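You operate a simulated robot arm through the tools that you are given. There is no shell and no other tool.

Carry out the task below with a simulated robot arm. There is one attempt and no reset: what you move stays moved.

TASK
Set the roller table up for the next batch from the job card.
Fine: speed and batch as the card says, counter zeroed by one press, mode on auto, direction on ahead; do not start the drive.

The check looks at the end state, three seconds after you hand in, the way a careful person would. Anything else that was tipped, shoved, dropped, spilled or broken makes it a failure.

THE ROBOT
A 7-joint arm with a two-finger parallel gripper, fixed in place. Base frame: the origin is at the foot of the arm, x ahead of it, y to its left, z up. Readings come in m, rad, newtons and seconds.
Its first joint turns from -2.601 to 2.601 rad. Payload 3.43 kg.
Tool frame: the origin (TCP) lies between the finger pads and is the grasp point; the fingertips stand 0.03 m ahead of it; z points along the fingers, y is the line along which they close. The gripper opens to 0.094 m. The fingers are 0.028 m wide and 0.01 m thick; the gripper's body (0.05 by 0.096 m) begins 0.055 m behind the TCP.
Orientation is told as [roll, pitch, yaw] about the base's x, y, z axes, in that order, counted from this pose: with the fingers straight down and closing along the base's y, the tool's x points along the base's -x, its y along +y and its z along -z.

THE INTERFACE
- The arm moves only by the tool nudge_tool. Its argument "increments" is a list of rows, each a list of 7 numbers: the shift along the tool's x, y, z in m, then the turn, a rotation vector about the tool's x, y, z in rad, then the opening, from 0 (shut) to 1 (fully open). In form: [[x, y, z, wx, wy, wz, grip], ...]. A call has 1 to 20 rows; each row shifts and turns the commanded pose from where the row before left it, along the tool's axes as they then stand. Each row takes 0.2 s and may step no farther than 0.05 m and 0.15 rad from the row before; otherwise, or with a gripper value out of range, the whole call is refused. Where a pose cannot be reached the arm comes as near as it can. A force on the tool above 40 N (or 10 N above the force at the start of the call, whichever is more), or a blocked arm, ends the call early, and 0.2 s more pass. The fingers move at their own pace (about 0.045 m/s each) and stop on an object; they squeeze with about 26 N. The grip force told is the motor's: it shows also when the fingers shut on nothing. Time passes only in rows, and 0.2 s behind the last, so rows that do not move let the fingers close. It gives the time, the measured TCP pose, the force on the tool (base axes), the opening and the grip force at its end, in the units of the frame above (readings bear some noise), with the torque about the TCP (base axes, N m) and any sound that the robot's microphone picked up.
- Cameras (640 x 400 px; columns grow to the right, rows downward): "scene" is fixed at [0.2248, -0.495, 1.1614]; the picture's right is [0.87, -0.49, 0.00], its down [-0.13, -0.24, -0.96] and it looks along [0.47, 0.84, -0.27] (base axes); focal length 316 px, centre (320, 200). "wrist" rides on the gripper at [0.076, 0.014, -0.103] in the tool frame; the picture's right is [-0.18, 0.98, 0.00], its down [-0.75, -0.14, -0.64] and it looks along [-0.63, -0.12, 0.77] (tool axes); focal length 243 px, centre (320, 200). There is no depth. A picture from a camera that has moved, and an enlarged one, comes with that camera's place and axes in the base frame and with its lens. The place of the scene camera against the robot may be out by one fixed shift of up to 0.025 m in any direction.
- get_image(camera): a new picture of that camera. No time passes.
- close_up(camera, box): a new picture of the part [left, top, right, bottom] of that camera's present view, enlarged. No time passes.
- job_done(): hands the job in; it is judged then, once.

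Nothing tells you positions but the pictures and the camera data. Unless the task says otherwise, let go and move clear before handing in.

The tools are called after "Emit:" as a command line: name --pt "numbers of a row" for each row, then --argument value for the rest, lists and objects as JSON in quotes. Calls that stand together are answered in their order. nudge_tool: Moves the arm, as the interface text tells. Its arguments: {"type":"object","properties":{"increments":{"type":"array","items":{"type":"array","items":{"type":"number"}}}},"required":["increments"]} The other tools are called the same way: get_image (camera) takes a picture; close_up (camera, box) takes an enlarged picture of a part of a camera's view; job_done () hands the job in.

At the start:

```text
time: 0.0
tcp_pos: [0.8548, 0.4956, 1.0801]
orientation: [-0.001, 0.0, 0.0]
force: [0.3, -0.1, -0.7]
moment: [0.0, 0.02, -0.04]
width: 0.0939
finger_force: 0.1
```

scene: 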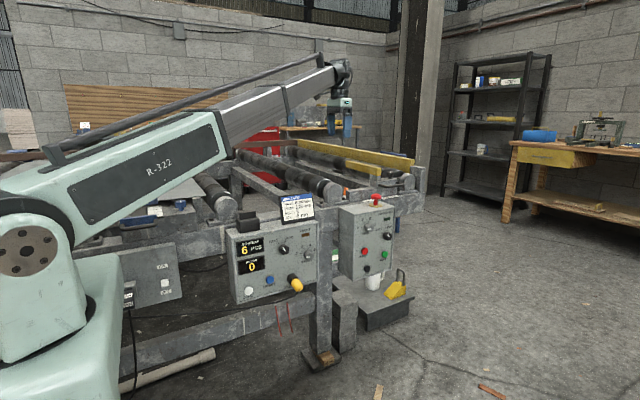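
wrist: 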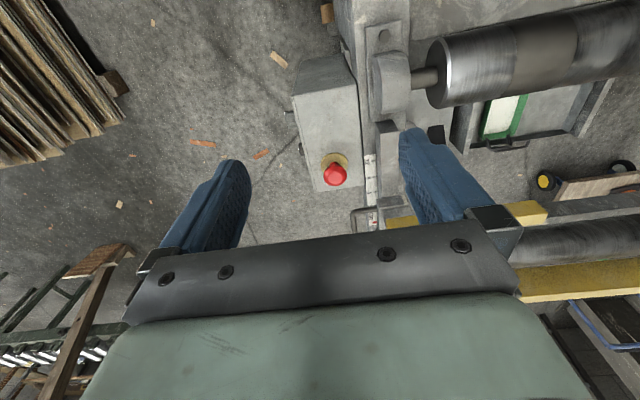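

I see a control panel with displays, knobs and a lever at the near side of a roller table, a second box with red and green buttons, and a job card above the panel. First I'll zoom in to read everything.

Emit:
close_up --camera "scene" --box '[220, 180, 340, 310]'

Emit:
close_up --camera "scene" --box '[270, 185, 330, 225]'

Emit:
close_up --camera "scene" --box '[325, 180, 425, 300]'

Emit:
close_up --camera "scene" --box '[110, 240, 200, 320]'

```text
3.08 times, centred on (280, 245) of scene
camera zoom: at [0.2248, -0.495, 1.1614], right [0.87, -0.49, 0.0], down [-0.13, -0.24, -0.96], along [0.47, 0.84, -0.27], focal length 972 px, centre (443, 62)
```

zoom: 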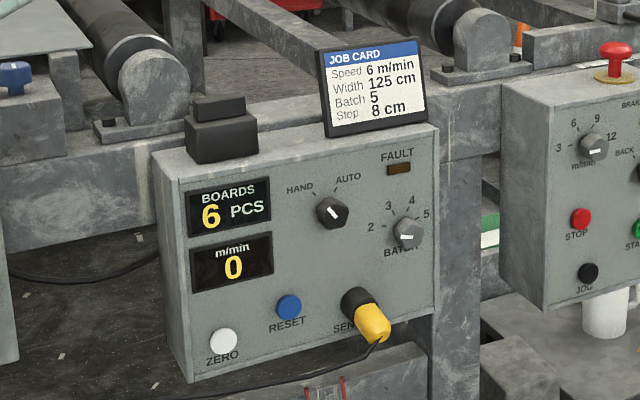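

```text
10.00 times, centred on (300, 205) of scene
camera zoom: at [0.2248, -0.495, 1.1614], right [0.87, -0.49, 0.0], down [-0.13, -0.24, -0.96], along [0.47, 0.84, -0.27], focal length 3157 px, centre (520, 150)
```

zoom: 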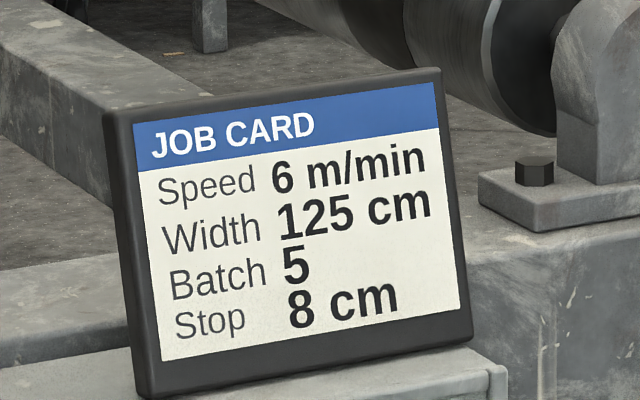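

```text
3.33 times, centred on (375, 240) of scene
camera zoom: at [0.2248, -0.495, 1.1614], right [0.87, -0.49, 0.0], down [-0.13, -0.24, -0.96], along [0.47, 0.84, -0.27], focal length 1052 px, centre (137, 67)
```

zoom: 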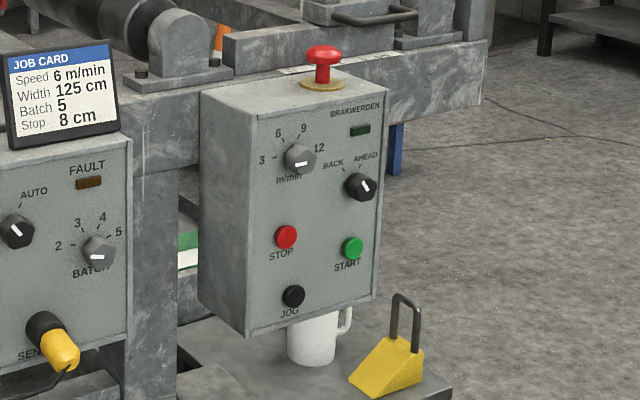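

```text
5.00 times, centred on (155, 280) of scene
camera zoom: at [0.2248, -0.495, 1.1614], right [0.87, -0.49, 0.0], down [-0.13, -0.24, -0.96], along [0.47, 0.84, -0.27], focal length 1579 px, centre (1145, -200)
```

zoom: 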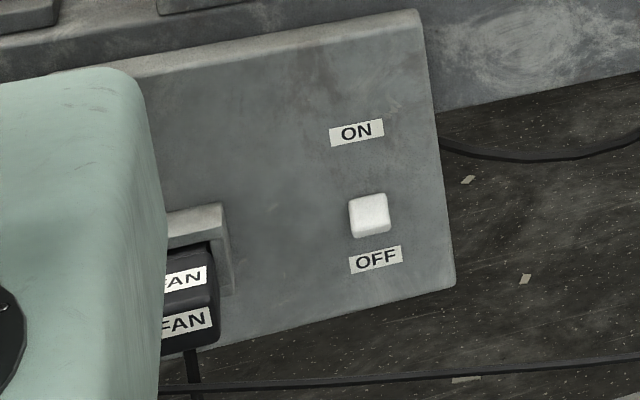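

The card says 6 m/min and batch 5. Now I'll zoom on each knob to see where the pointers stand.

Emit:
close_up --camera "scene" --box '[268, 228, 308, 263]'

Emit:
close_up --camera "scene" --box '[285, 235, 325, 270]'

Emit:
close_up --camera "scene" --box '[345, 210, 395, 250]'

Emit:
close_up --camera "scene" --box '[228, 260, 318, 310]'

```text
11.43 times, centred on (288, 246) of scene
camera zoom: at [0.2248, -0.495, 1.1614], right [0.87, -0.49, 0.0], down [-0.13, -0.24, -0.96], along [0.47, 0.84, -0.27], focal length 3608 px, centre (686, -320)
```

zoom: 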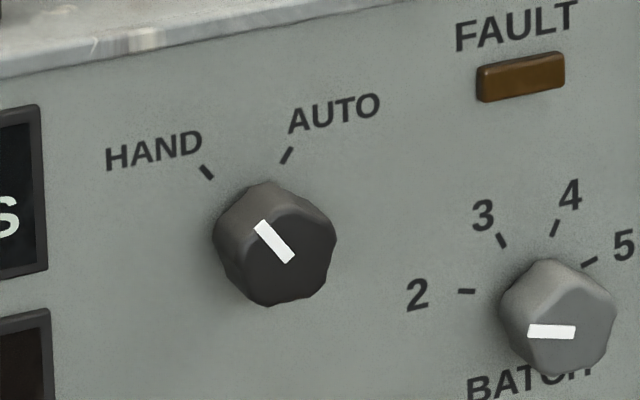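

```text
11.43 times, centred on (305, 252) of scene
camera zoom: at [0.2248, -0.495, 1.1614], right [0.87, -0.49, 0.0], down [-0.13, -0.24, -0.96], along [0.47, 0.84, -0.27], focal length 3608 px, centre (491, -400)
```

zoom: 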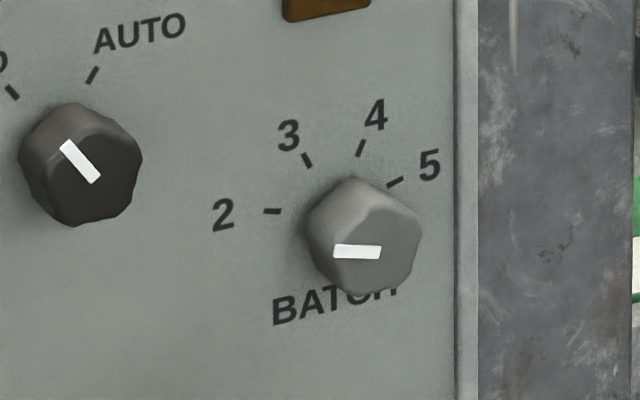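

```text
10.00 times, centred on (370, 230) of scene
camera zoom: at [0.2248, -0.495, 1.1614], right [0.87, -0.49, 0.0], down [-0.13, -0.24, -0.96], along [0.47, 0.84, -0.27], focal length 3157 px, centre (-180, -100)
```

zoom: 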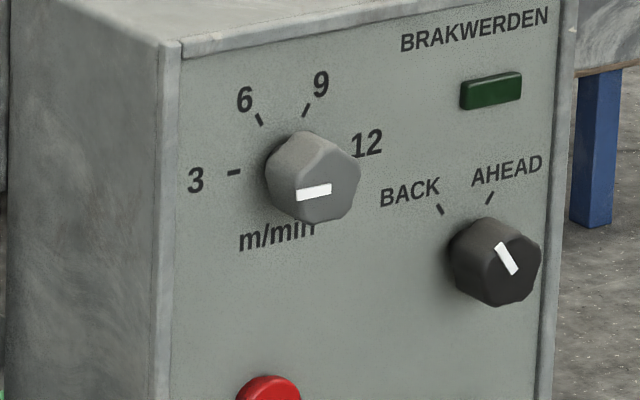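

```text
7.11 times, centred on (273, 285) of scene
camera zoom: at [0.2248, -0.495, 1.1614], right [0.87, -0.49, 0.0], down [-0.13, -0.24, -0.96], along [0.47, 0.84, -0.27], focal length 2245 px, centre (654, -404)
```

zoom: 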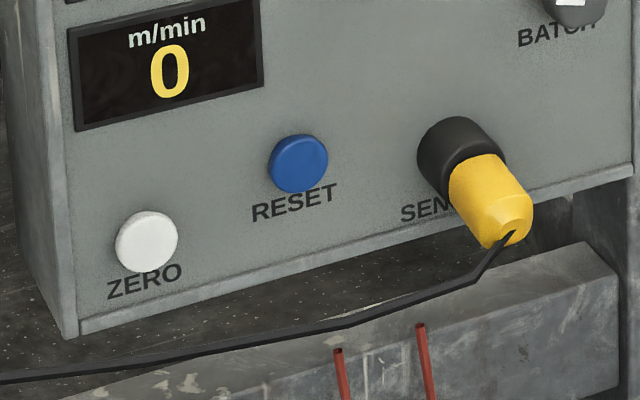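

I've located the E-stop by triangulation near (1.03, 0.49, 0.81), so the panels face -y and stand at about y≈0.43. I'll pull the arm back from the table and then turn the tool to point along +y to look at the panels with the wrist camera.

Emit:
nudge_tool --pt "0.0155 -0.04 0.002 0 0 0 1" --pt "0.0155 -0.04 0.002 0 0 0 1" --pt "0.0155 -0.04 0.002 0 0 0 1" --pt "0.0155 -0.04 0.002 0 0 0 1" --pt "0.0155 -0.04 0.002 0 0 0 1" --pt "0.0155 -0.04 0.002 0 0 0 1" --pt "0.0155 -0.04 0.002 0 0 0 1" --pt "0.0155 -0.04 0.002 0 0 0 1" --pt "0.0155 -0.04 0.002 0 0 0 1" --pt "0.0155 -0.04 0.002 0 0 0 1"

```text
time: 2.2
tcp_pos: [0.6986, 0.0936, 1.059]
orientation: [-0.001, -0.002, 0.002]
force: [-0.3, -0.2, 0.6]
moment: [-0.02, 0.03, 0.02]
width: 0.0938
finger_force: 0.0
```

The arm followed cleanly to (0.70, 0.09, 1.06). Now I turn the tool about its x so the fingers point along +y.

Emit:
nudge_tool --pt "0 0 0 -0.1428 0 0 1" --pt "0 0 0 -0.1428 0 0 1" --pt "0 0 0 -0.1428 0 0 1" --pt "0 0 0 -0.1428 0 0 1" --pt "0 0 0 -0.1428 0 0 1" --pt "0 0 0 -0.1428 0 0 1" --pt "0 0 0 -0.1428 0 0 1" --pt "0 0 0 -0.1428 0 0 1" --pt "0 0 0 -0.1428 0 0 1" --pt "0 0 0 -0.1428 0 0 1" --pt "0 0 0 -0.1428 0 0 1"

Emit:
get_image --camera "scene"

Emit:
get_image --camera "wrist"

```text
time: 4.6
tcp_pos: [0.7012, 0.0943, 1.0609]
orientation: [1.573, 0.0, -0.001]
force: [-0.6, -0.5, 1.1]
moment: [0.02, 0.03, -0.02]
width: 0.094
finger_force: 0.0
```

```text
taken
```

scene: 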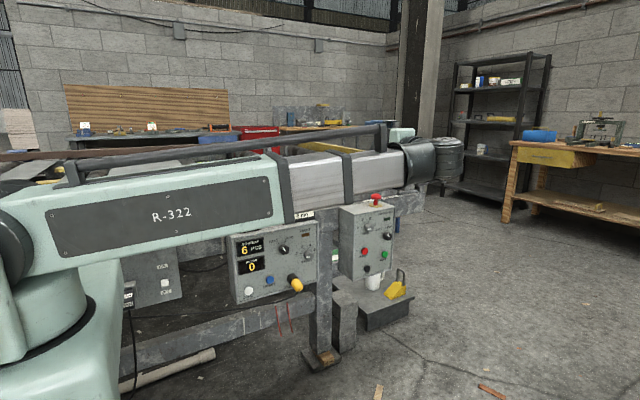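

```text
taken
camera wrist: at [0.6243, -0.0073, 1.0728], right [0.18, 0.0, 0.98], down [0.75, -0.64, -0.14], along [0.63, 0.77, -0.12], focal length 243 px, centre (320, 200)
```

wrist: 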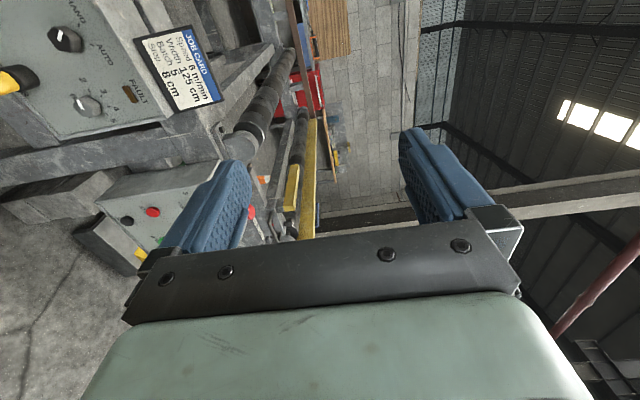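

The tool now points along +y and the wrist camera looks at the panels from above. I'll go lower and farther left to get a frontal view of the left panel.

Emit:
nudge_tool --pt "0.015 -0.035 0 0 0 0 1" --pt "0.015 -0.035 0 0 0 0 1" --pt "0.015 -0.035 0 0 0 0 1" --pt "0.015 -0.035 0 0 0 0 1" --pt "0.015 -0.035 0 0 0 0 1" --pt "0.015 -0.035 0 0 0 0 1" --pt "0.015 -0.035 0 0 0 0 1" --pt "0.015 -0.035 0 0 0 0 1"

Emit:
get_image --camera "scene"

Emit:
get_image --camera "wrist"

```text
time: 6.4
tcp_pos: [0.5783, 0.0953, 0.7767]
orientation: [1.57, 0.0, 0.001]
force: [-0.2, -0.7, -0.4]
moment: [0.03, 0.02, -0.01]
width: 0.094
finger_force: 0.1
```

```text
taken
```

scene: 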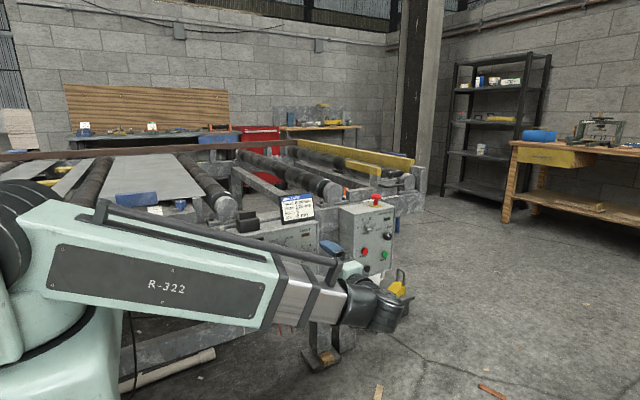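

```text
taken
camera wrist: at [0.5017, -0.0066, 0.7906], right [0.18, 0.0, 0.98], down [0.75, -0.64, -0.14], along [0.63, 0.77, -0.12], focal length 243 px, centre (320, 200)
```

wrist: 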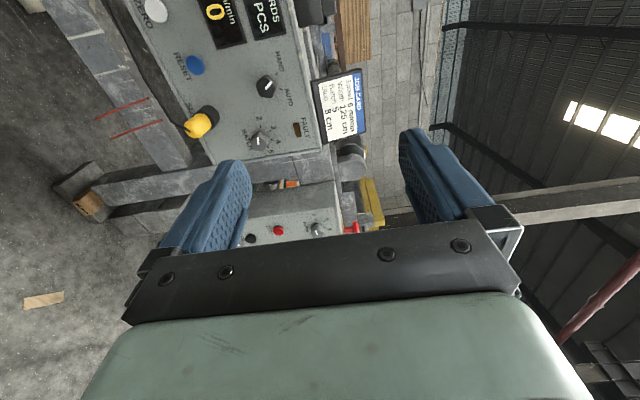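

The wrist camera now sees most of the left panel and the edge of the right one. I'll zoom for accurate pixel positions.

Emit:
close_up --camera "wrist" --box '[130, 0, 370, 150]'

Emit:
close_up --camera "wrist" --box '[230, 60, 326, 120]'

Emit:
close_up --camera "wrist" --box '[230, 170, 390, 270]'

```text
2.67 times, centred on (250, 75) of wrist
camera zoom: at [0.5017, -0.0066, 0.7906], right [0.18, 0.0, 0.98], down [0.75, -0.64, -0.14], along [0.63, 0.77, -0.12], focal length 647 px, centre (507, 533)
```

zoom: 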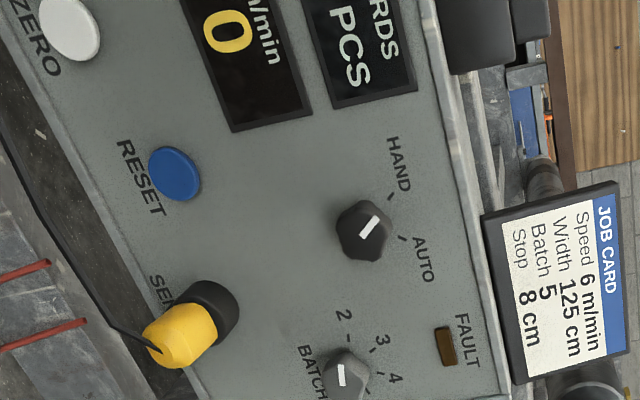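

```text
6.67 times, centred on (278, 90) of wrist
camera zoom: at [0.5017, -0.0066, 0.7906], right [0.18, 0.0, 0.98], down [0.75, -0.64, -0.14], along [0.63, 0.77, -0.12], focal length 1618 px, centre (600, 933)
```

zoom: 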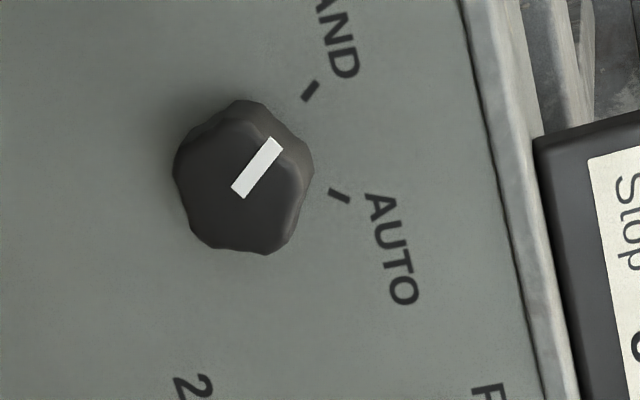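

```text
4.00 times, centred on (310, 220) of wrist
camera zoom: at [0.5017, -0.0066, 0.7906], right [0.18, 0.0, 0.98], down [0.75, -0.64, -0.14], along [0.63, 0.77, -0.12], focal length 970 px, centre (360, 120)
```

zoom: 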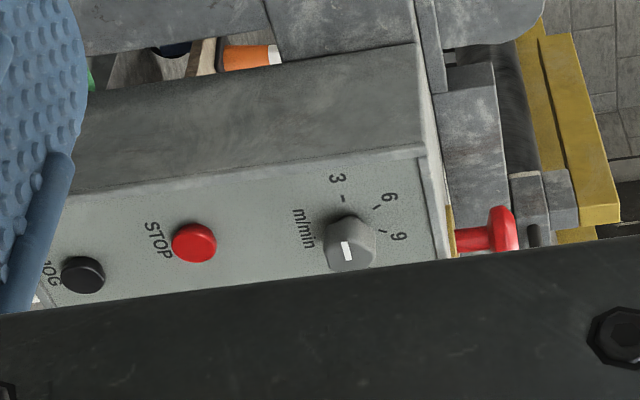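

The mode knob stands on HAND, batch on 2, speed on 3. I'll take a second wrist view from a shifted place to triangulate the controls accurately.

Emit:
nudge_tool --pt "0.03 -0.02 0 0 0 0 1" --pt "0.03 -0.02 0 0 0 0 1" --pt "0.03 -0.02 0 0 0 0 1" --pt "0.03 -0.02 0 0 0 0 1" --pt "0 0 0 0 0 0 1"

Emit:
get_image --camera "wrist"

Emit:
get_image --camera "scene"

```text
time: 7.6
tcp_pos: [0.4604, 0.0977, 0.6991]
orientation: [1.57, 0.0, 0.0]
force: [0.0, 0.4, 0.3]
moment: [0.0, -0.03, 0.0]
width: 0.094
finger_force: 0.0
```

```text
taken
camera wrist: at [0.3852, -0.0054, 0.7119], right [0.18, 0.0, 0.98], down [0.75, -0.64, -0.14], along [0.63, 0.77, -0.12], focal length 243 px, centre (320, 200)
```

wrist: 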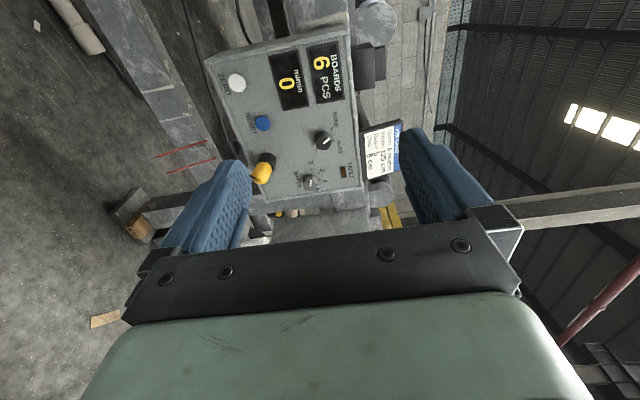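

```text
taken
```

scene: 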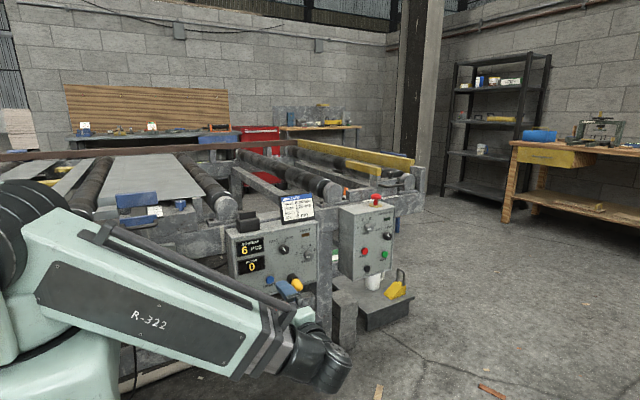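

Emit:
close_up --camera "wrist" --box '[195, 20, 435, 170]'

Emit:
close_up --camera "wrist" --box '[240, 120, 400, 220]'

```text
2.67 times, centred on (315, 95) of wrist
camera zoom: at [0.3852, -0.0054, 0.7119], right [0.18, 0.0, 0.98], down [0.75, -0.64, -0.14], along [0.63, 0.77, -0.12], focal length 647 px, centre (333, 480)
```

zoom: 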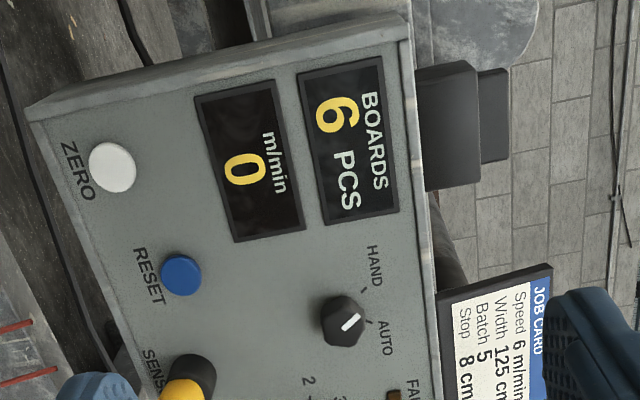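

```text
4.00 times, centred on (320, 170) of wrist
camera zoom: at [0.3852, -0.0054, 0.7119], right [0.18, 0.0, 0.98], down [0.75, -0.64, -0.14], along [0.63, 0.77, -0.12], focal length 970 px, centre (320, 320)
```

zoom: 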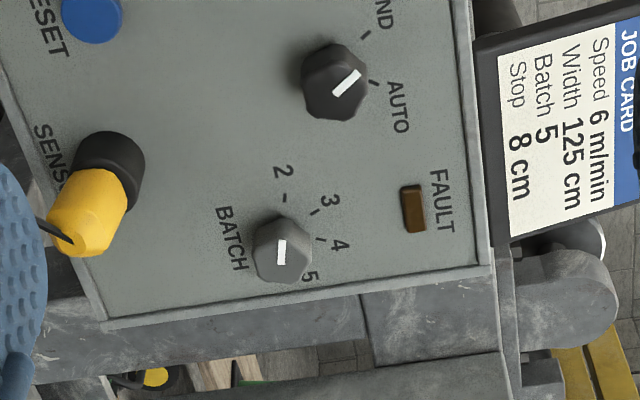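

From both wrist views the mode knob's cap is at about (0.602, 0.427, 0.679), batch at (0.694, 0.43, 0.634), ZERO at (0.474, 0.453, 0.547), RESET at (0.551, 0.453, 0.568). Now I move in front of the mode knob with the fingers half open and check.

Emit:
nudge_tool --pt "-0.0177 -0.0025 0.03 0 0 0 0.6" --pt "-0.0177 -0.0025 0.03 0 0 0 0.6" --pt "-0.0177 -0.0025 0.03 0 0 0 0.6" --pt "-0.0177 -0.0025 0.03 0 0 0 0.6" --pt "-0.0177 -0.0025 0.03 0 0 0 0.6" --pt "-0.0177 -0.0025 0.03 0 0 0 0.6" --pt "-0.0177 -0.0025 0.03 0 0 0 0.6" --pt "-0.0177 -0.0025 0.03 0 0 0 0.6" --pt "0 0 0 0 0 0 0.6"

Emit:
get_image --camera "wrist"

Emit:
get_image --camera "scene"

```text
time: 9.6
tcp_pos: [0.6019, 0.336, 0.6799]
orientation: [1.571, 0.0, 0.0]
force: [0.7, -0.3, 0.2]
moment: [-0.03, 0.02, -0.02]
width: 0.0565
finger_force: 0.0
```

```text
taken
camera wrist: at [0.5262, 0.2338, 0.6927], right [0.18, 0.0, 0.98], down [0.75, -0.64, -0.14], along [0.63, 0.77, -0.12], focal length 243 px, centre (320, 200)
```

wrist: 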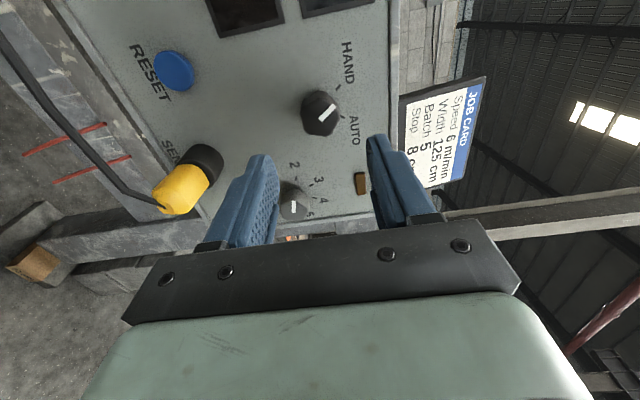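

```text
taken
```

scene: 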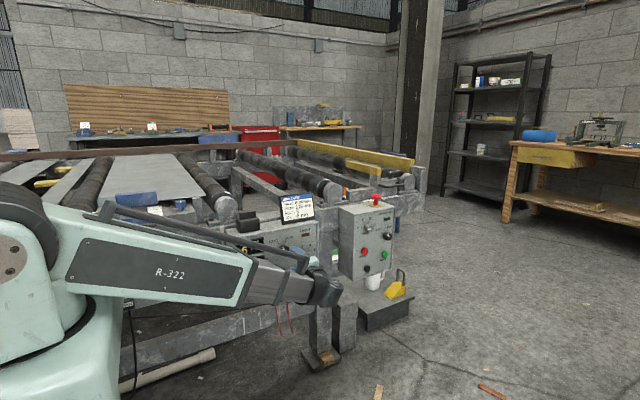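

Emit:
close_up --camera "wrist" --box '[272, 60, 368, 150]'

Emit:
close_up --camera "wrist" --box '[240, 130, 400, 230]'

```text
4.44 times, centred on (320, 105) of wrist
camera zoom: at [0.5262, 0.2338, 0.6927], right [0.18, 0.0, 0.98], down [0.75, -0.64, -0.14], along [0.63, 0.77, -0.12], focal length 1078 px, centre (320, 622)
```

zoom: 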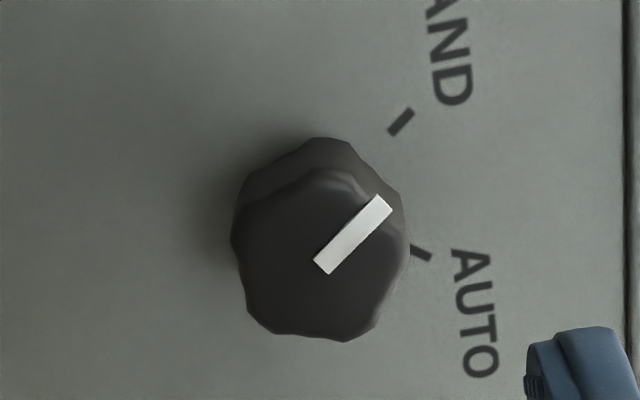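

```text
4.00 times, centred on (320, 180) of wrist
camera zoom: at [0.5262, 0.2338, 0.6927], right [0.18, 0.0, 0.98], down [0.75, -0.64, -0.14], along [0.63, 0.77, -0.12], focal length 970 px, centre (320, 280)
```

zoom: 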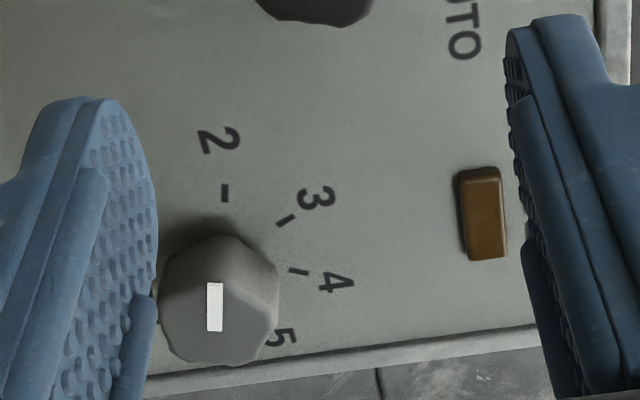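

The mode knob's cap centre refines to (0.6015, 0.427, 0.679), with the panel face at y≈0.459. I'll pre-turn the tool by -0.6 rad and slide the open fingers over the knob, still without gripping.

Emit:
nudge_tool --pt "0.0004 -0.001 0 0 0 -0.15 0.6" --pt "0 0 0 0 0 -0.15 0.6" --pt "0 0 0 0 0 -0.15 0.6" --pt "0 0 0 0 0 -0.15 0.6" --pt "0 0 0.02 0 0 0 0.6" --pt "0 0 0.02 0 0 0 0.6" --pt "0 0 0.02 0 0 0 0.6" --pt "0 0 0 0 0 0 0.6"

Emit:
get_image --camera "wrist"

```text
time: 11.4
tcp_pos: [0.6008, 0.3957, 0.6795]
orientation: [1.57, -0.6, 0.001]
force: [-0.4, 0.0, 0.0]
moment: [-0.01, -0.01, 0.01]
width: 0.0562
finger_force: 0.0
```

```text
taken
camera wrist: at [0.5303, 0.2932, 0.647], right [-0.4, 0.0, 0.92], down [0.7, -0.64, 0.31], along [0.59, 0.77, 0.26], focal length 243 px, centre (320, 200)
```

wrist: 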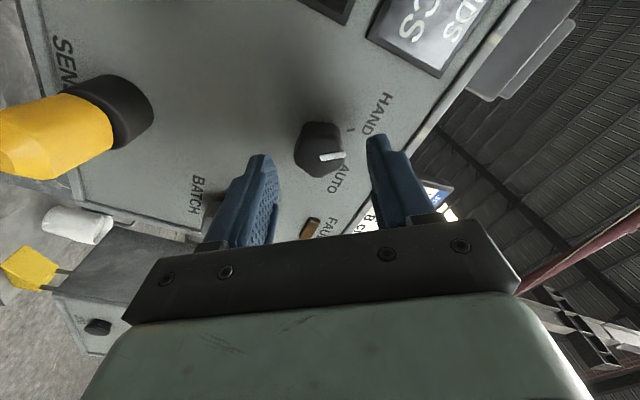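

The fingers straddle the knob centrally. I advance 2 cm more and close on it.

Emit:
nudge_tool --pt "0 0 0.011 0 0 0 0.6" --pt "0 0 0.011 0 0 0 0.6" --pt "0 0 0 0 0 0 0.6" --pt "0 0 0 0 0 0 0.25" --pt "0 0 0 0 0 0 0.25" --pt "0 0 0 0 0 0 0.25" --pt "0 0 0 0 0 0 0.25"

Emit:
get_image --camera "wrist"

```text
time: 13.0
tcp_pos: [0.6004, 0.4189, 0.6781]
orientation: [1.57, -0.599, 0.001]
force: [0.8, 2.9, -3.7]
moment: [0.41, 0.01, 0.04]
width: 0.0335
finger_force: 45.2
```

```text
taken
camera wrist: at [0.5298, 0.3153, 0.6461], right [-0.4, 0.0, 0.92], down [0.7, -0.64, 0.31], along [0.59, 0.77, 0.26], focal length 243 px, centre (320, 200)
```

wrist: 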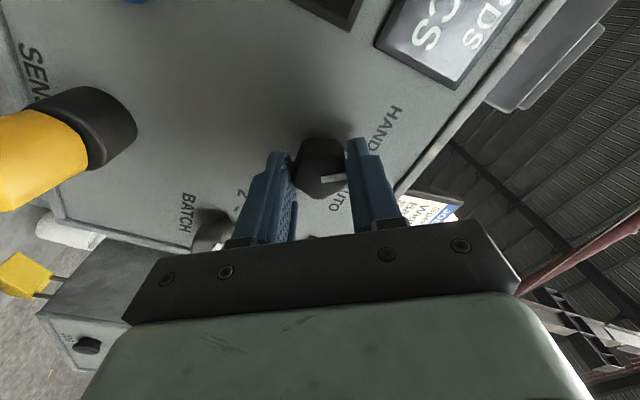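

The knob is gripped at 33.5 mm width with little side load. Now I turn it clockwise, first half way, watching torque and sound.

Emit:
nudge_tool --pt "0 0 0 0 0 0.12 0.25" --pt "0 0 0 0 0 0.12 0.25" --pt "0 0 0 0 0 0.12 0.25" --pt "0 0 0 0 0 0.12 0.25" --pt "0 0 0 0 0 0.12 0.25"

Emit:
get_image --camera "wrist"

```text
time: 14.2
tcp_pos: [0.6008, 0.4185, 0.6799]
orientation: [1.573, 0.003, 0.003]
force: [-0.2, 27.6, 6.6]
moment: [-0.36, -0.02, 0.88]
width: 0.0336
finger_force: 45.0
```

```text
taken
camera wrist: at [0.5245, 0.315, 0.6925], right [0.19, 0.0, 0.98], down [0.75, -0.64, -0.14], along [0.63, 0.77, -0.12], focal length 243 px, centre (320, 200)
```

wrist: 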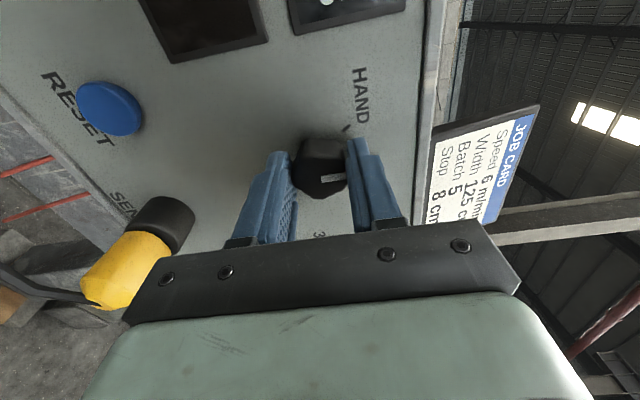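

The knob turned with the fingers (0.6 rad), but a 27 N force along y built up. I'll test with a 1 mm retreat to understand what it comes from.

Emit:
nudge_tool --pt "0 0 -0.001 0 0 0 0.25" --pt "0 0 0 0 0 0 0.25"

Emit:
close_up --camera "wrist" --box '[220, 50, 420, 250]'

Emit:
close_up --camera "scene" --box '[220, 190, 340, 310]'

```text
time: 14.8
tcp_pos: [0.6002, 0.4165, 0.6792]
orientation: [1.571, -0.002, 0.002]
force: [-2.7, 34.8, 13.8]
moment: [-0.17, -0.01, 0.17]
width: 0.0336
finger_force: 44.9
```

```text
2.00 times, centred on (320, 150) of wrist
camera zoom: at [0.5244, 0.314, 0.6925], right [0.18, 0.0, 0.98], down [0.75, -0.64, -0.14], along [0.63, 0.77, -0.12], focal length 485 px, centre (320, 300)
```

zoom: 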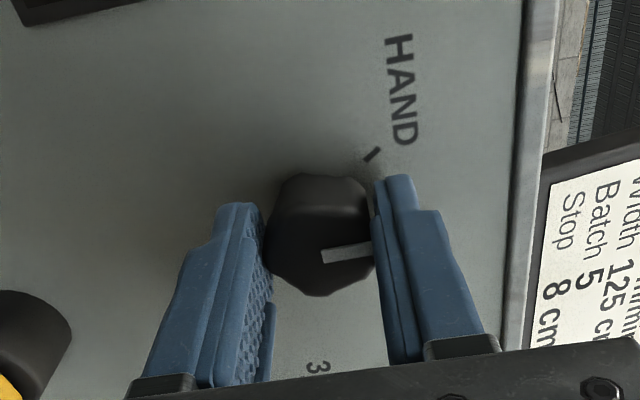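

```text
3.33 times, centred on (280, 250) of scene
camera zoom: at [0.2248, -0.495, 1.1614], right [0.87, -0.49, 0.0], down [-0.13, -0.24, -0.96], along [0.47, 0.84, -0.27], focal length 1052 px, centre (453, 33)
```

zoom: 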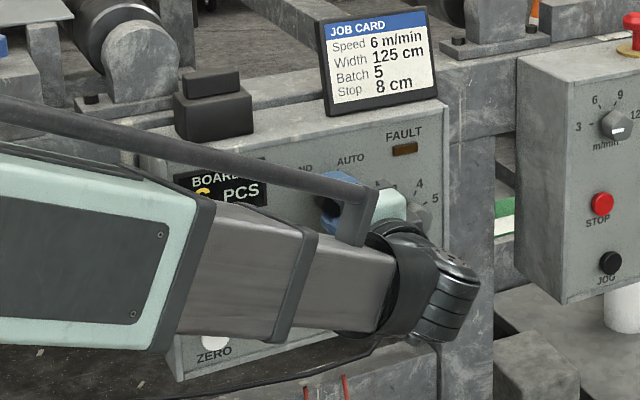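

Retreating raised the pull, so the fingers were tugging outward on the knob. I'll ease back in by about 3 mm and read the force again.

Emit:
nudge_tool --pt "0 0 0.001 0 0 0 0.25" --pt "0 0 0.001 0 0 0 0.25" --pt "0 0 0.001 0 0 0 0.25" --pt "0 0 0 0 0 0 0.25"

```text
time: 15.8
tcp_pos: [0.6013, 0.417, 0.6797]
orientation: [1.573, -0.002, -0.001]
force: [-7.5, -35.9, 19.0]
moment: [0.14, -0.02, 0.08]
width: 0.0337
finger_force: 45.0
```

The contact is stiff (about 23 N/mm), so I'm now 1.5 mm too deep; I'll relieve along all three axes.

Emit:
nudge_tool --pt "0.0003 0.0007 -0.0015 0 0 0 0.25" --pt "0 0 0 0 0 0 0.25"

```text
time: 16.4
tcp_pos: [0.601, 0.4173, 0.679]
orientation: [1.571, 0.0, -0.001]
force: [-6.7, -24.1, 16.5]
moment: [0.04, 0.01, -0.87]
width: 0.0333
finger_force: 44.4
```

Residual friction load remains but is below the limit. I'll continue the clockwise turn in smaller steps with a slight retreat.

Emit:
nudge_tool --pt "0 0.0003 -0.0005 0 0 0.08 0.25" --pt "0 0.0003 -0.0005 0 0 0.08 0.25" --pt "0 0 0 0 0 0.08 0.25" --pt "0 0 0 0 0 0.08 0.25"

Emit:
close_up --camera "wrist" --box '[220, 50, 420, 250]'

```text
time: 17.4
tcp_pos: [0.6011, 0.4165, 0.6795]
orientation: [1.57, 0.32, 0.0]
force: [-0.1, 4.7, 18.2]
moment: [-0.06, -0.05, -0.65]
width: 0.0334
finger_force: 44.8
```

```text
2.00 times, centred on (320, 150) of wrist
camera zoom: at [0.5329, 0.3144, 0.7162], right [0.49, 0.0, 0.87], down [0.67, -0.64, -0.37], along [0.56, 0.77, -0.31], focal length 485 px, centre (320, 300)
```

zoom: 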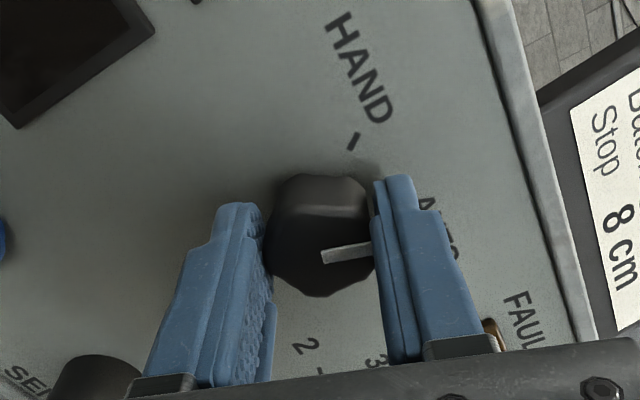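

The mark follows the fingers and now points about 18° right of vertical; AUTO is at about 36°. I continue by the remaining 0.31 rad.

Emit:
nudge_tool --pt "0 0 0 0 0 0.08 0.25" --pt "0 0 0 0 0 0.08 0.25" --pt "0 0 0 0 0 0.08 0.25" --pt "0 0 0 0 0 0.07 0.25" --pt "0 0 0 0 0 0 0.25"

Emit:
close_up --camera "wrist" --box '[220, 50, 420, 250]'

```text
time: 18.6
tcp_pos: [0.6008, 0.4183, 0.6798]
orientation: [1.568, 0.633, 0.002]
force: [-0.5, -1.9, 7.2]
moment: [1.35, 0.0, 0.58]
width: 0.0335
finger_force: 45.2
```

```text
2.00 times, centred on (320, 150) of wrist
camera zoom: at [0.5479, 0.3145, 0.7356], right [0.73, 0.0, 0.68], down [0.53, -0.64, -0.56], along [0.44, 0.77, -0.47], focal length 485 px, centre (320, 300)
```

zoom: 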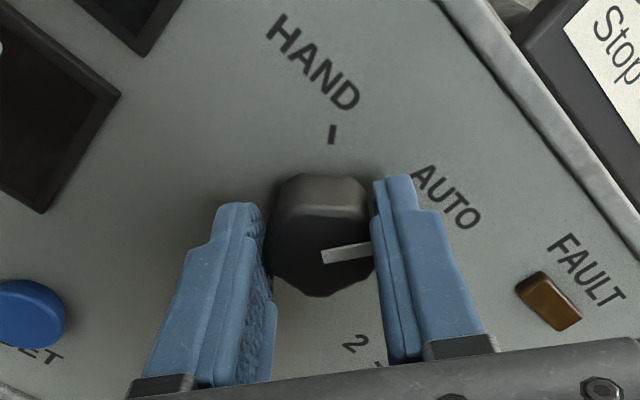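

The mark should now be on AUTO. I open the fingers and back straight out to check.

Emit:
nudge_tool --pt "0 0 0 0 0 0 0.6" --pt "0 0 0 0 0 0 0.6" --pt "0 0 0 0 0 0 0.6" --pt "0 0 -0.02 0 0 0 0.6" --pt "0 0 -0.03 0 0 0 0.6" --pt "0 0 -0.03 0 0 0 0.6" --pt "0 0 0 0 0 0 0.6"

Emit:
get_image --camera "wrist"

Emit:
close_up --camera "scene" --box '[240, 210, 330, 280]'

```text
time: 20.2
tcp_pos: [0.6012, 0.3349, 0.6803]
orientation: [1.571, 0.63, 0.0]
force: [-0.8, 0.2, -0.7]
moment: [0.02, 0.01, 0.02]
width: 0.0563
finger_force: 0.1
```

```text
taken
camera wrist: at [0.5487, 0.2328, 0.7353], right [0.73, 0.0, 0.69], down [0.53, -0.64, -0.56], along [0.44, 0.77, -0.47], focal length 243 px, centre (320, 200)
```

wrist: 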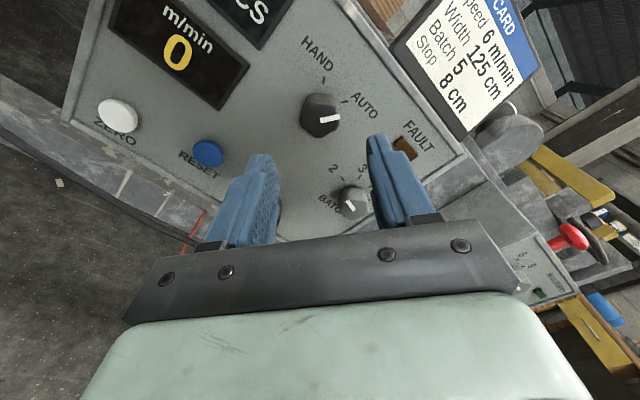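

```text
5.71 times, centred on (285, 245) of scene
camera zoom: at [0.2248, -0.495, 1.1614], right [0.87, -0.49, 0.0], down [-0.13, -0.24, -0.96], along [0.47, 0.84, -0.27], focal length 1804 px, centre (520, -57)
```

zoom: 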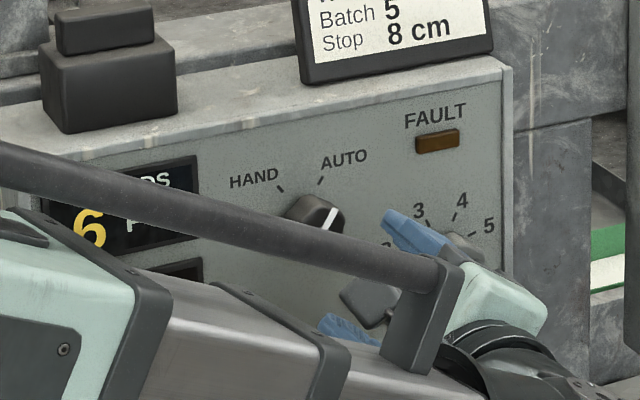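

Emit:
close_up --camera "wrist" --box '[270, 50, 400, 220]'

Emit:
close_up --camera "wrist" --box '[300, 140, 420, 215]'

```text
2.35 times, centred on (335, 135) of wrist
camera zoom: at [0.5487, 0.2328, 0.7353], right [0.73, 0.0, 0.69], down [0.53, -0.64, -0.56], along [0.44, 0.77, -0.47], focal length 571 px, centre (285, 353)
```

zoom: 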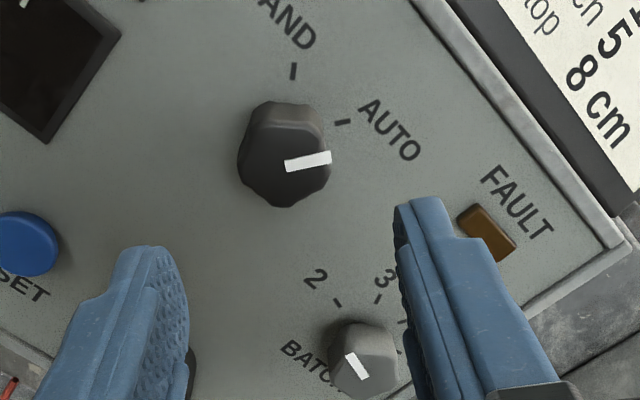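

```text
5.33 times, centred on (360, 178) of wrist
camera zoom: at [0.5487, 0.2328, 0.7353], right [0.73, 0.0, 0.69], down [0.53, -0.64, -0.56], along [0.44, 0.77, -0.47], focal length 1294 px, centre (107, 320)
```

zoom: 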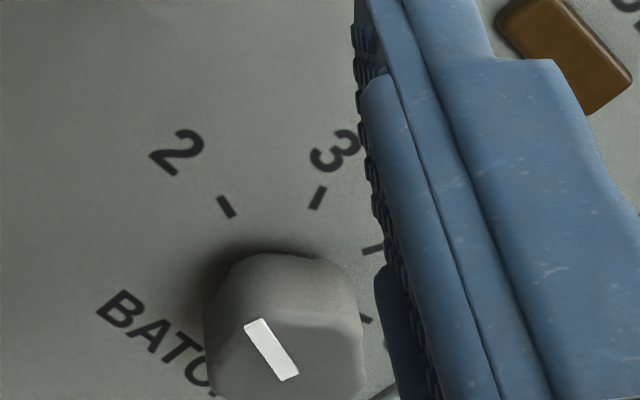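

Mode now points to AUTO (mark about +30 to +35°, tick at +35°). From the tick circle the batch knob's axis is at (0.6975, 0.632), ticks at -75/-25/+25/+75°, so it needs 150° clockwise in two grips. I move in front of it with the tool pre-turned to -0.87 rad.

Emit:
nudge_tool --pt "0 0 0 0 0 -0.15 0.6" --pt "0 0 0 0 0 -0.15 0.6" --pt "0 0 0 0 0 -0.15 0.6" --pt "0 0 0 0 0 -0.15 0.6" --pt "0 0 0 0 0 -0.03 0.6" --pt "-0.0321 -0.0161 0 0 0 0 0.6" --pt "-0.0321 -0.0161 0 0 0 0 0.6" --pt "-0.0321 -0.0161 0 0 0 0 0.6" --pt "0 0 0 0 0 0 0.6"

Emit:
get_image --camera "wrist"

Emit:
close_up --camera "wrist" --box '[260, 60, 380, 180]'

```text
time: 22.2
tcp_pos: [0.6971, 0.3343, 0.6328]
orientation: [1.572, -0.001, 0.0]
force: [0.5, 0.1, 1.1]
moment: [0.0, -0.01, 0.02]
width: 0.0565
finger_force: 0.0
```

```text
taken
camera wrist: at [0.6216, 0.2315, 0.6468], right [0.18, 0.0, 0.98], down [0.75, -0.64, -0.14], along [0.63, 0.77, -0.12], focal length 243 px, centre (320, 200)
```

wrist: 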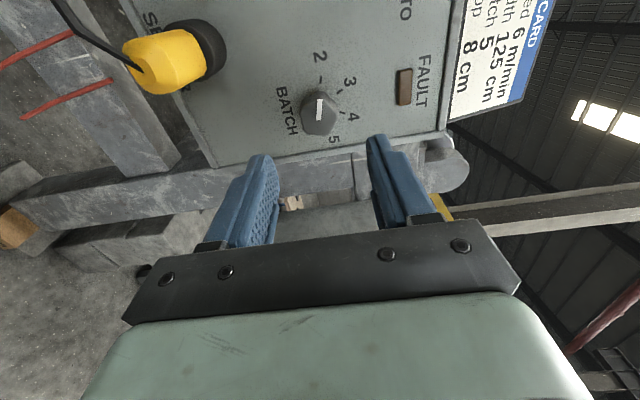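

```text
3.33 times, centred on (320, 120) of wrist
camera zoom: at [0.6216, 0.2315, 0.6468], right [0.18, 0.0, 0.98], down [0.75, -0.64, -0.14], along [0.63, 0.77, -0.12], focal length 809 px, centre (320, 467)
```

zoom: 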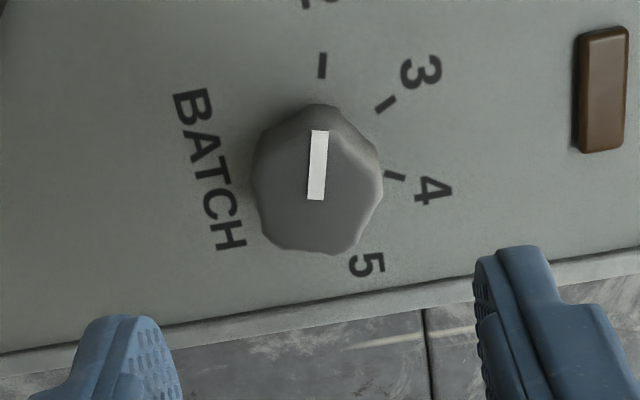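

The refined axis is (0.698, 0.6315) and the mark sits at -75° (on 2). I trim the position, pre-turn to -0.87 rad and advance partway.

Emit:
nudge_tool --pt "-0.0008 -0.0011 0 0 0 0 0.6" --pt "0 0 0 0 0 -0.15 0.6" --pt "0 0 0 0 0 -0.15 0.6" --pt "0 0 0 0 0 -0.15 0.6" --pt "0 0 0 0 0 -0.15 0.6" --pt "0 0 0 0 0 -0.15 0.6" --pt "0 0 0 0 0 -0.12 0.6" --pt "0 0 0.02 0 0 0 0.6" --pt "0 0 0.02 0 0 0 0.6" --pt "0 0 0.015 0 0 0 0.6" --pt "0 0 0 0 0 0 0.6"

Emit:
get_image --camera "wrist"

Emit:
get_image --camera "scene"

```text
time: 24.6
tcp_pos: [0.6988, 0.393, 0.6327]
orientation: [1.573, -0.868, -0.001]
force: [0.8, 0.0, -0.4]
moment: [0.01, 0.04, 0.02]
width: 0.0564
finger_force: 0.1
```

```text
taken
camera wrist: at [0.6388, 0.2906, 0.5825], right [-0.63, 0.0, 0.78], down [0.59, -0.64, 0.48], along [0.5, 0.77, 0.41], focal length 243 px, centre (320, 200)
```

wrist: 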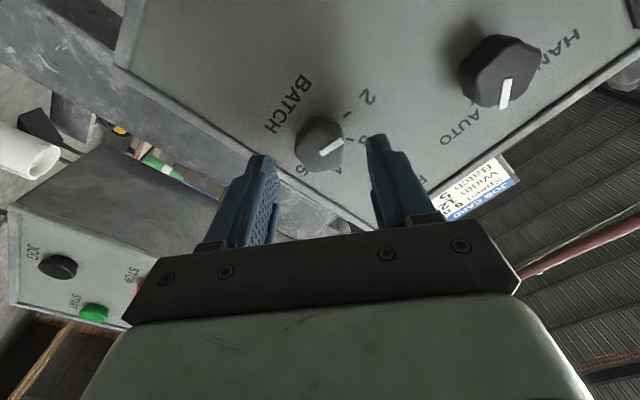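

```text
taken
```

scene: 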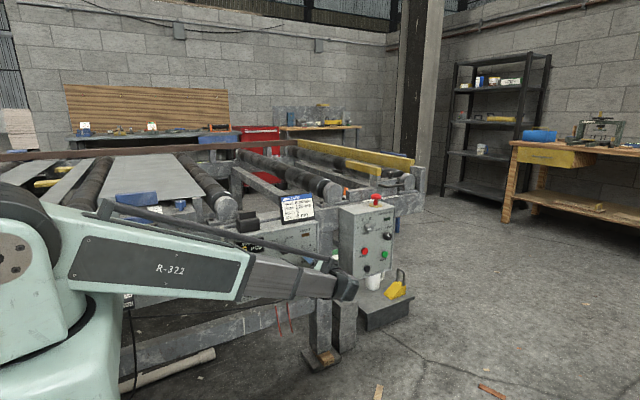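

The batch knob lies centrally between the fingers. I advance to the grip depth and close.

Emit:
nudge_tool --pt "0 0 0.012 0 0 0 0.6" --pt "0 0 0.012 0 0 0 0.6" --pt "0 0 0 0 0 0 0.6" --pt "0 0 0 0 0 0 0.25" --pt "0 0 0 0 0 0 0.25" --pt "0 0 0 0 0 0 0.25" --pt "0 0 0 0 0 0 0.25"

Emit:
get_image --camera "wrist"

```text
time: 26.2
tcp_pos: [0.6976, 0.4163, 0.6306]
orientation: [1.571, -0.868, 0.003]
force: [-7.2, 4.4, 6.1]
moment: [0.19, 0.01, 0.07]
width: 0.0332
finger_force: 45.1
```

```text
taken
camera wrist: at [0.6376, 0.3143, 0.5814], right [-0.63, 0.0, 0.77], down [0.59, -0.64, 0.48], along [0.5, 0.77, 0.41], focal length 243 px, centre (320, 200)
```

wrist: 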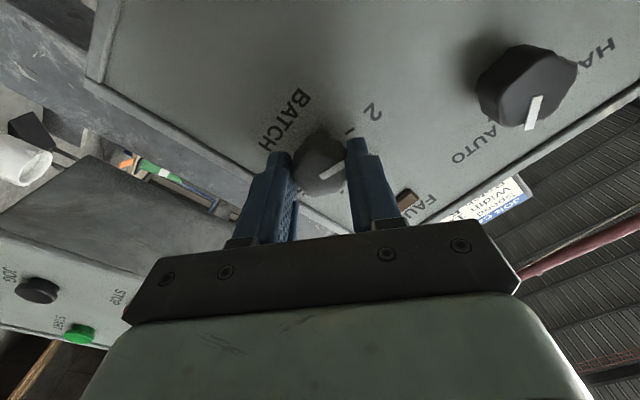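

Gripped at 33 mm. I turn clockwise, first 0.87 rad.

Emit:
nudge_tool --pt "0 0.0004 0 0 0 0.07 0.25" --pt "0 0 0 0 0 0.1 0.25" --pt "0 0 0 0 0 0.1 0.25" --pt "0 0 0 0 0 0.1 0.25" --pt "0 0 0 0 0 0.1 0.25" --pt "0 0 0 0 0 0.1 0.25" --pt "0 0 0 0 0 0.1 0.25" --pt "0 0 0 0 0 0.1 0.25" --pt "0 0 0 0 0 0.1 0.25"

Emit:
close_up --camera "wrist" --box '[220, 50, 420, 250]'

```text
time: 27.3
tcp_pos: [0.6971, 0.4155, 0.6321]
orientation: [1.574, -0.458, 0.003]
force: [-2.2, 5.8, 2.7]
moment: [-0.2, 0.02, -0.66]
width: 0.0332
finger_force: 44.9
stopped in row 5: the force on the tool passed its limit at 41 N (the readings are from after the stop); the commanded pose is now the measured one
```

```text
2.00 times, centred on (320, 150) of wrist
camera zoom: at [0.6231, 0.3137, 0.6096], right [-0.27, 0.0, 0.96], down [0.74, -0.64, 0.21], along [0.62, 0.77, 0.18], focal length 485 px, centre (320, 300)
```

zoom: 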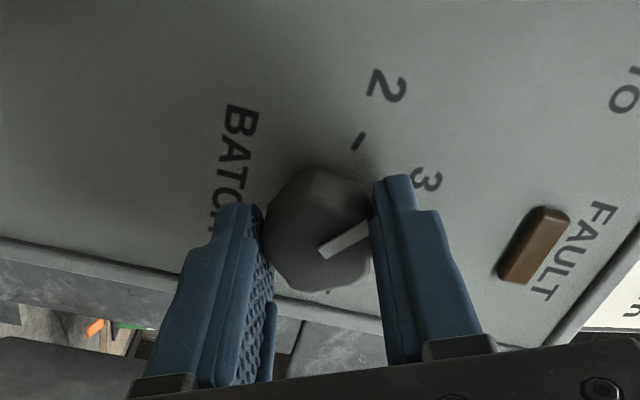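

A transient force peak stopped the turn at -0.46 rad; the knob followed. I'll go slower with 0.05 rad per row.

Emit:
nudge_tool --pt "0 0 0 0 0 0.05 0.25" --pt "0 0 0 0 0 0.05 0.25" --pt "0 0 0 0 0 0.05 0.25" --pt "0 0 0 0 0 0.05 0.25" --pt "0 0 0 0 0 0.05 0.25" --pt "0 0 0 0 0 0.05 0.25" --pt "0 0 0 0 0 0.05 0.25" --pt "0 0 0 0 0 0.05 0.25" --pt "0 0 0 0 0 0.05 0.25" --pt "0 0 0 0 0 0.05 0.25" --pt "0 0 0 0 0 0.05 0.25" --pt "0 0 0 0 0 0.05 0.25"

Emit:
close_up --camera "wrist" --box '[220, 50, 420, 250]'

```text
time: 29.9
tcp_pos: [0.6974, 0.4156, 0.6331]
orientation: [1.573, 0.141, 0.004]
force: [-6.5, 21.4, -0.6]
moment: [0.12, -0.01, -0.1]
width: 0.0328
finger_force: 44.9
```

```text
2.00 times, centred on (320, 150) of wrist
camera zoom: at [0.6243, 0.3135, 0.656], right [0.32, 0.0, 0.95], down [0.73, -0.64, -0.25], along [0.61, 0.77, -0.2], focal length 485 px, centre (320, 300)
```

zoom: 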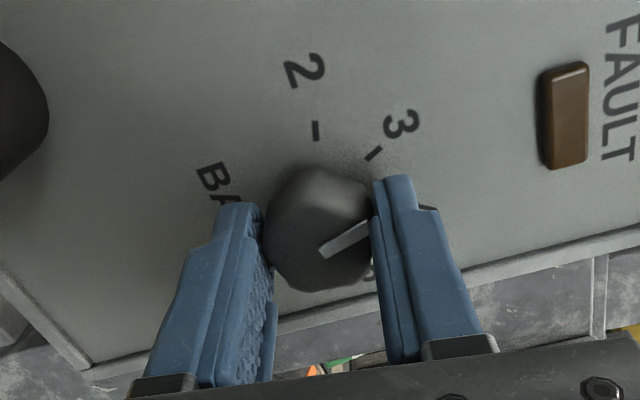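

Turning smoothly; I add a small push-in to relieve the pull and continue to +0.87 rad.

Emit:
nudge_tool --pt "0 0 0.0004 0 0 0.04 0.25" --pt "0 0 0.0004 0 0 0.05 0.25" --pt "0 0 0 0 0 0.05 0.25" --pt "0 0 0 0 0 0.05 0.25" --pt "0 0 0 0 0 0.05 0.25" --pt "0 0 0 0 0 0.05 0.25" --pt "0 0 0 0 0 0.05 0.25" --pt "0 0 0 0 0 0.05 0.25" --pt "0 0 0 0 0 0.05 0.25" --pt "0 0 0 0 0 0.05 0.25" --pt "0 0 0 0 0 0.05 0.25" --pt "0 0 0 0 0 0.05 0.25" --pt "0 0 0 0 0 0.05 0.25" --pt "0 0 0 0 0 0.05 0.25" --pt "0 0 0 0 0 0.04 0.25"

Emit:
close_up --camera "wrist" --box '[220, 50, 420, 250]'

```text
time: 33.1
tcp_pos: [0.6975, 0.4164, 0.6329]
orientation: [1.577, 0.872, 0.006]
force: [5.3, -22.1, 16.9]
moment: [0.99, -0.05, 0.59]
width: 0.0329
finger_force: 45.4
```

```text
2.00 times, centred on (320, 150) of wrist
camera zoom: at [0.6596, 0.3135, 0.6987], right [0.87, 0.0, 0.49], down [0.38, -0.64, -0.67], along [0.32, 0.77, -0.56], focal length 485 px, centre (320, 300)
```

zoom: 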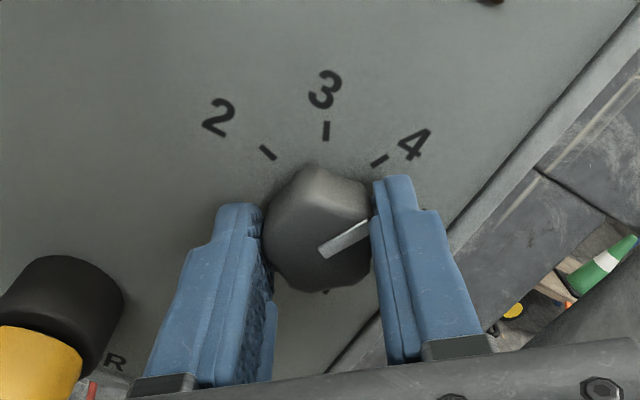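

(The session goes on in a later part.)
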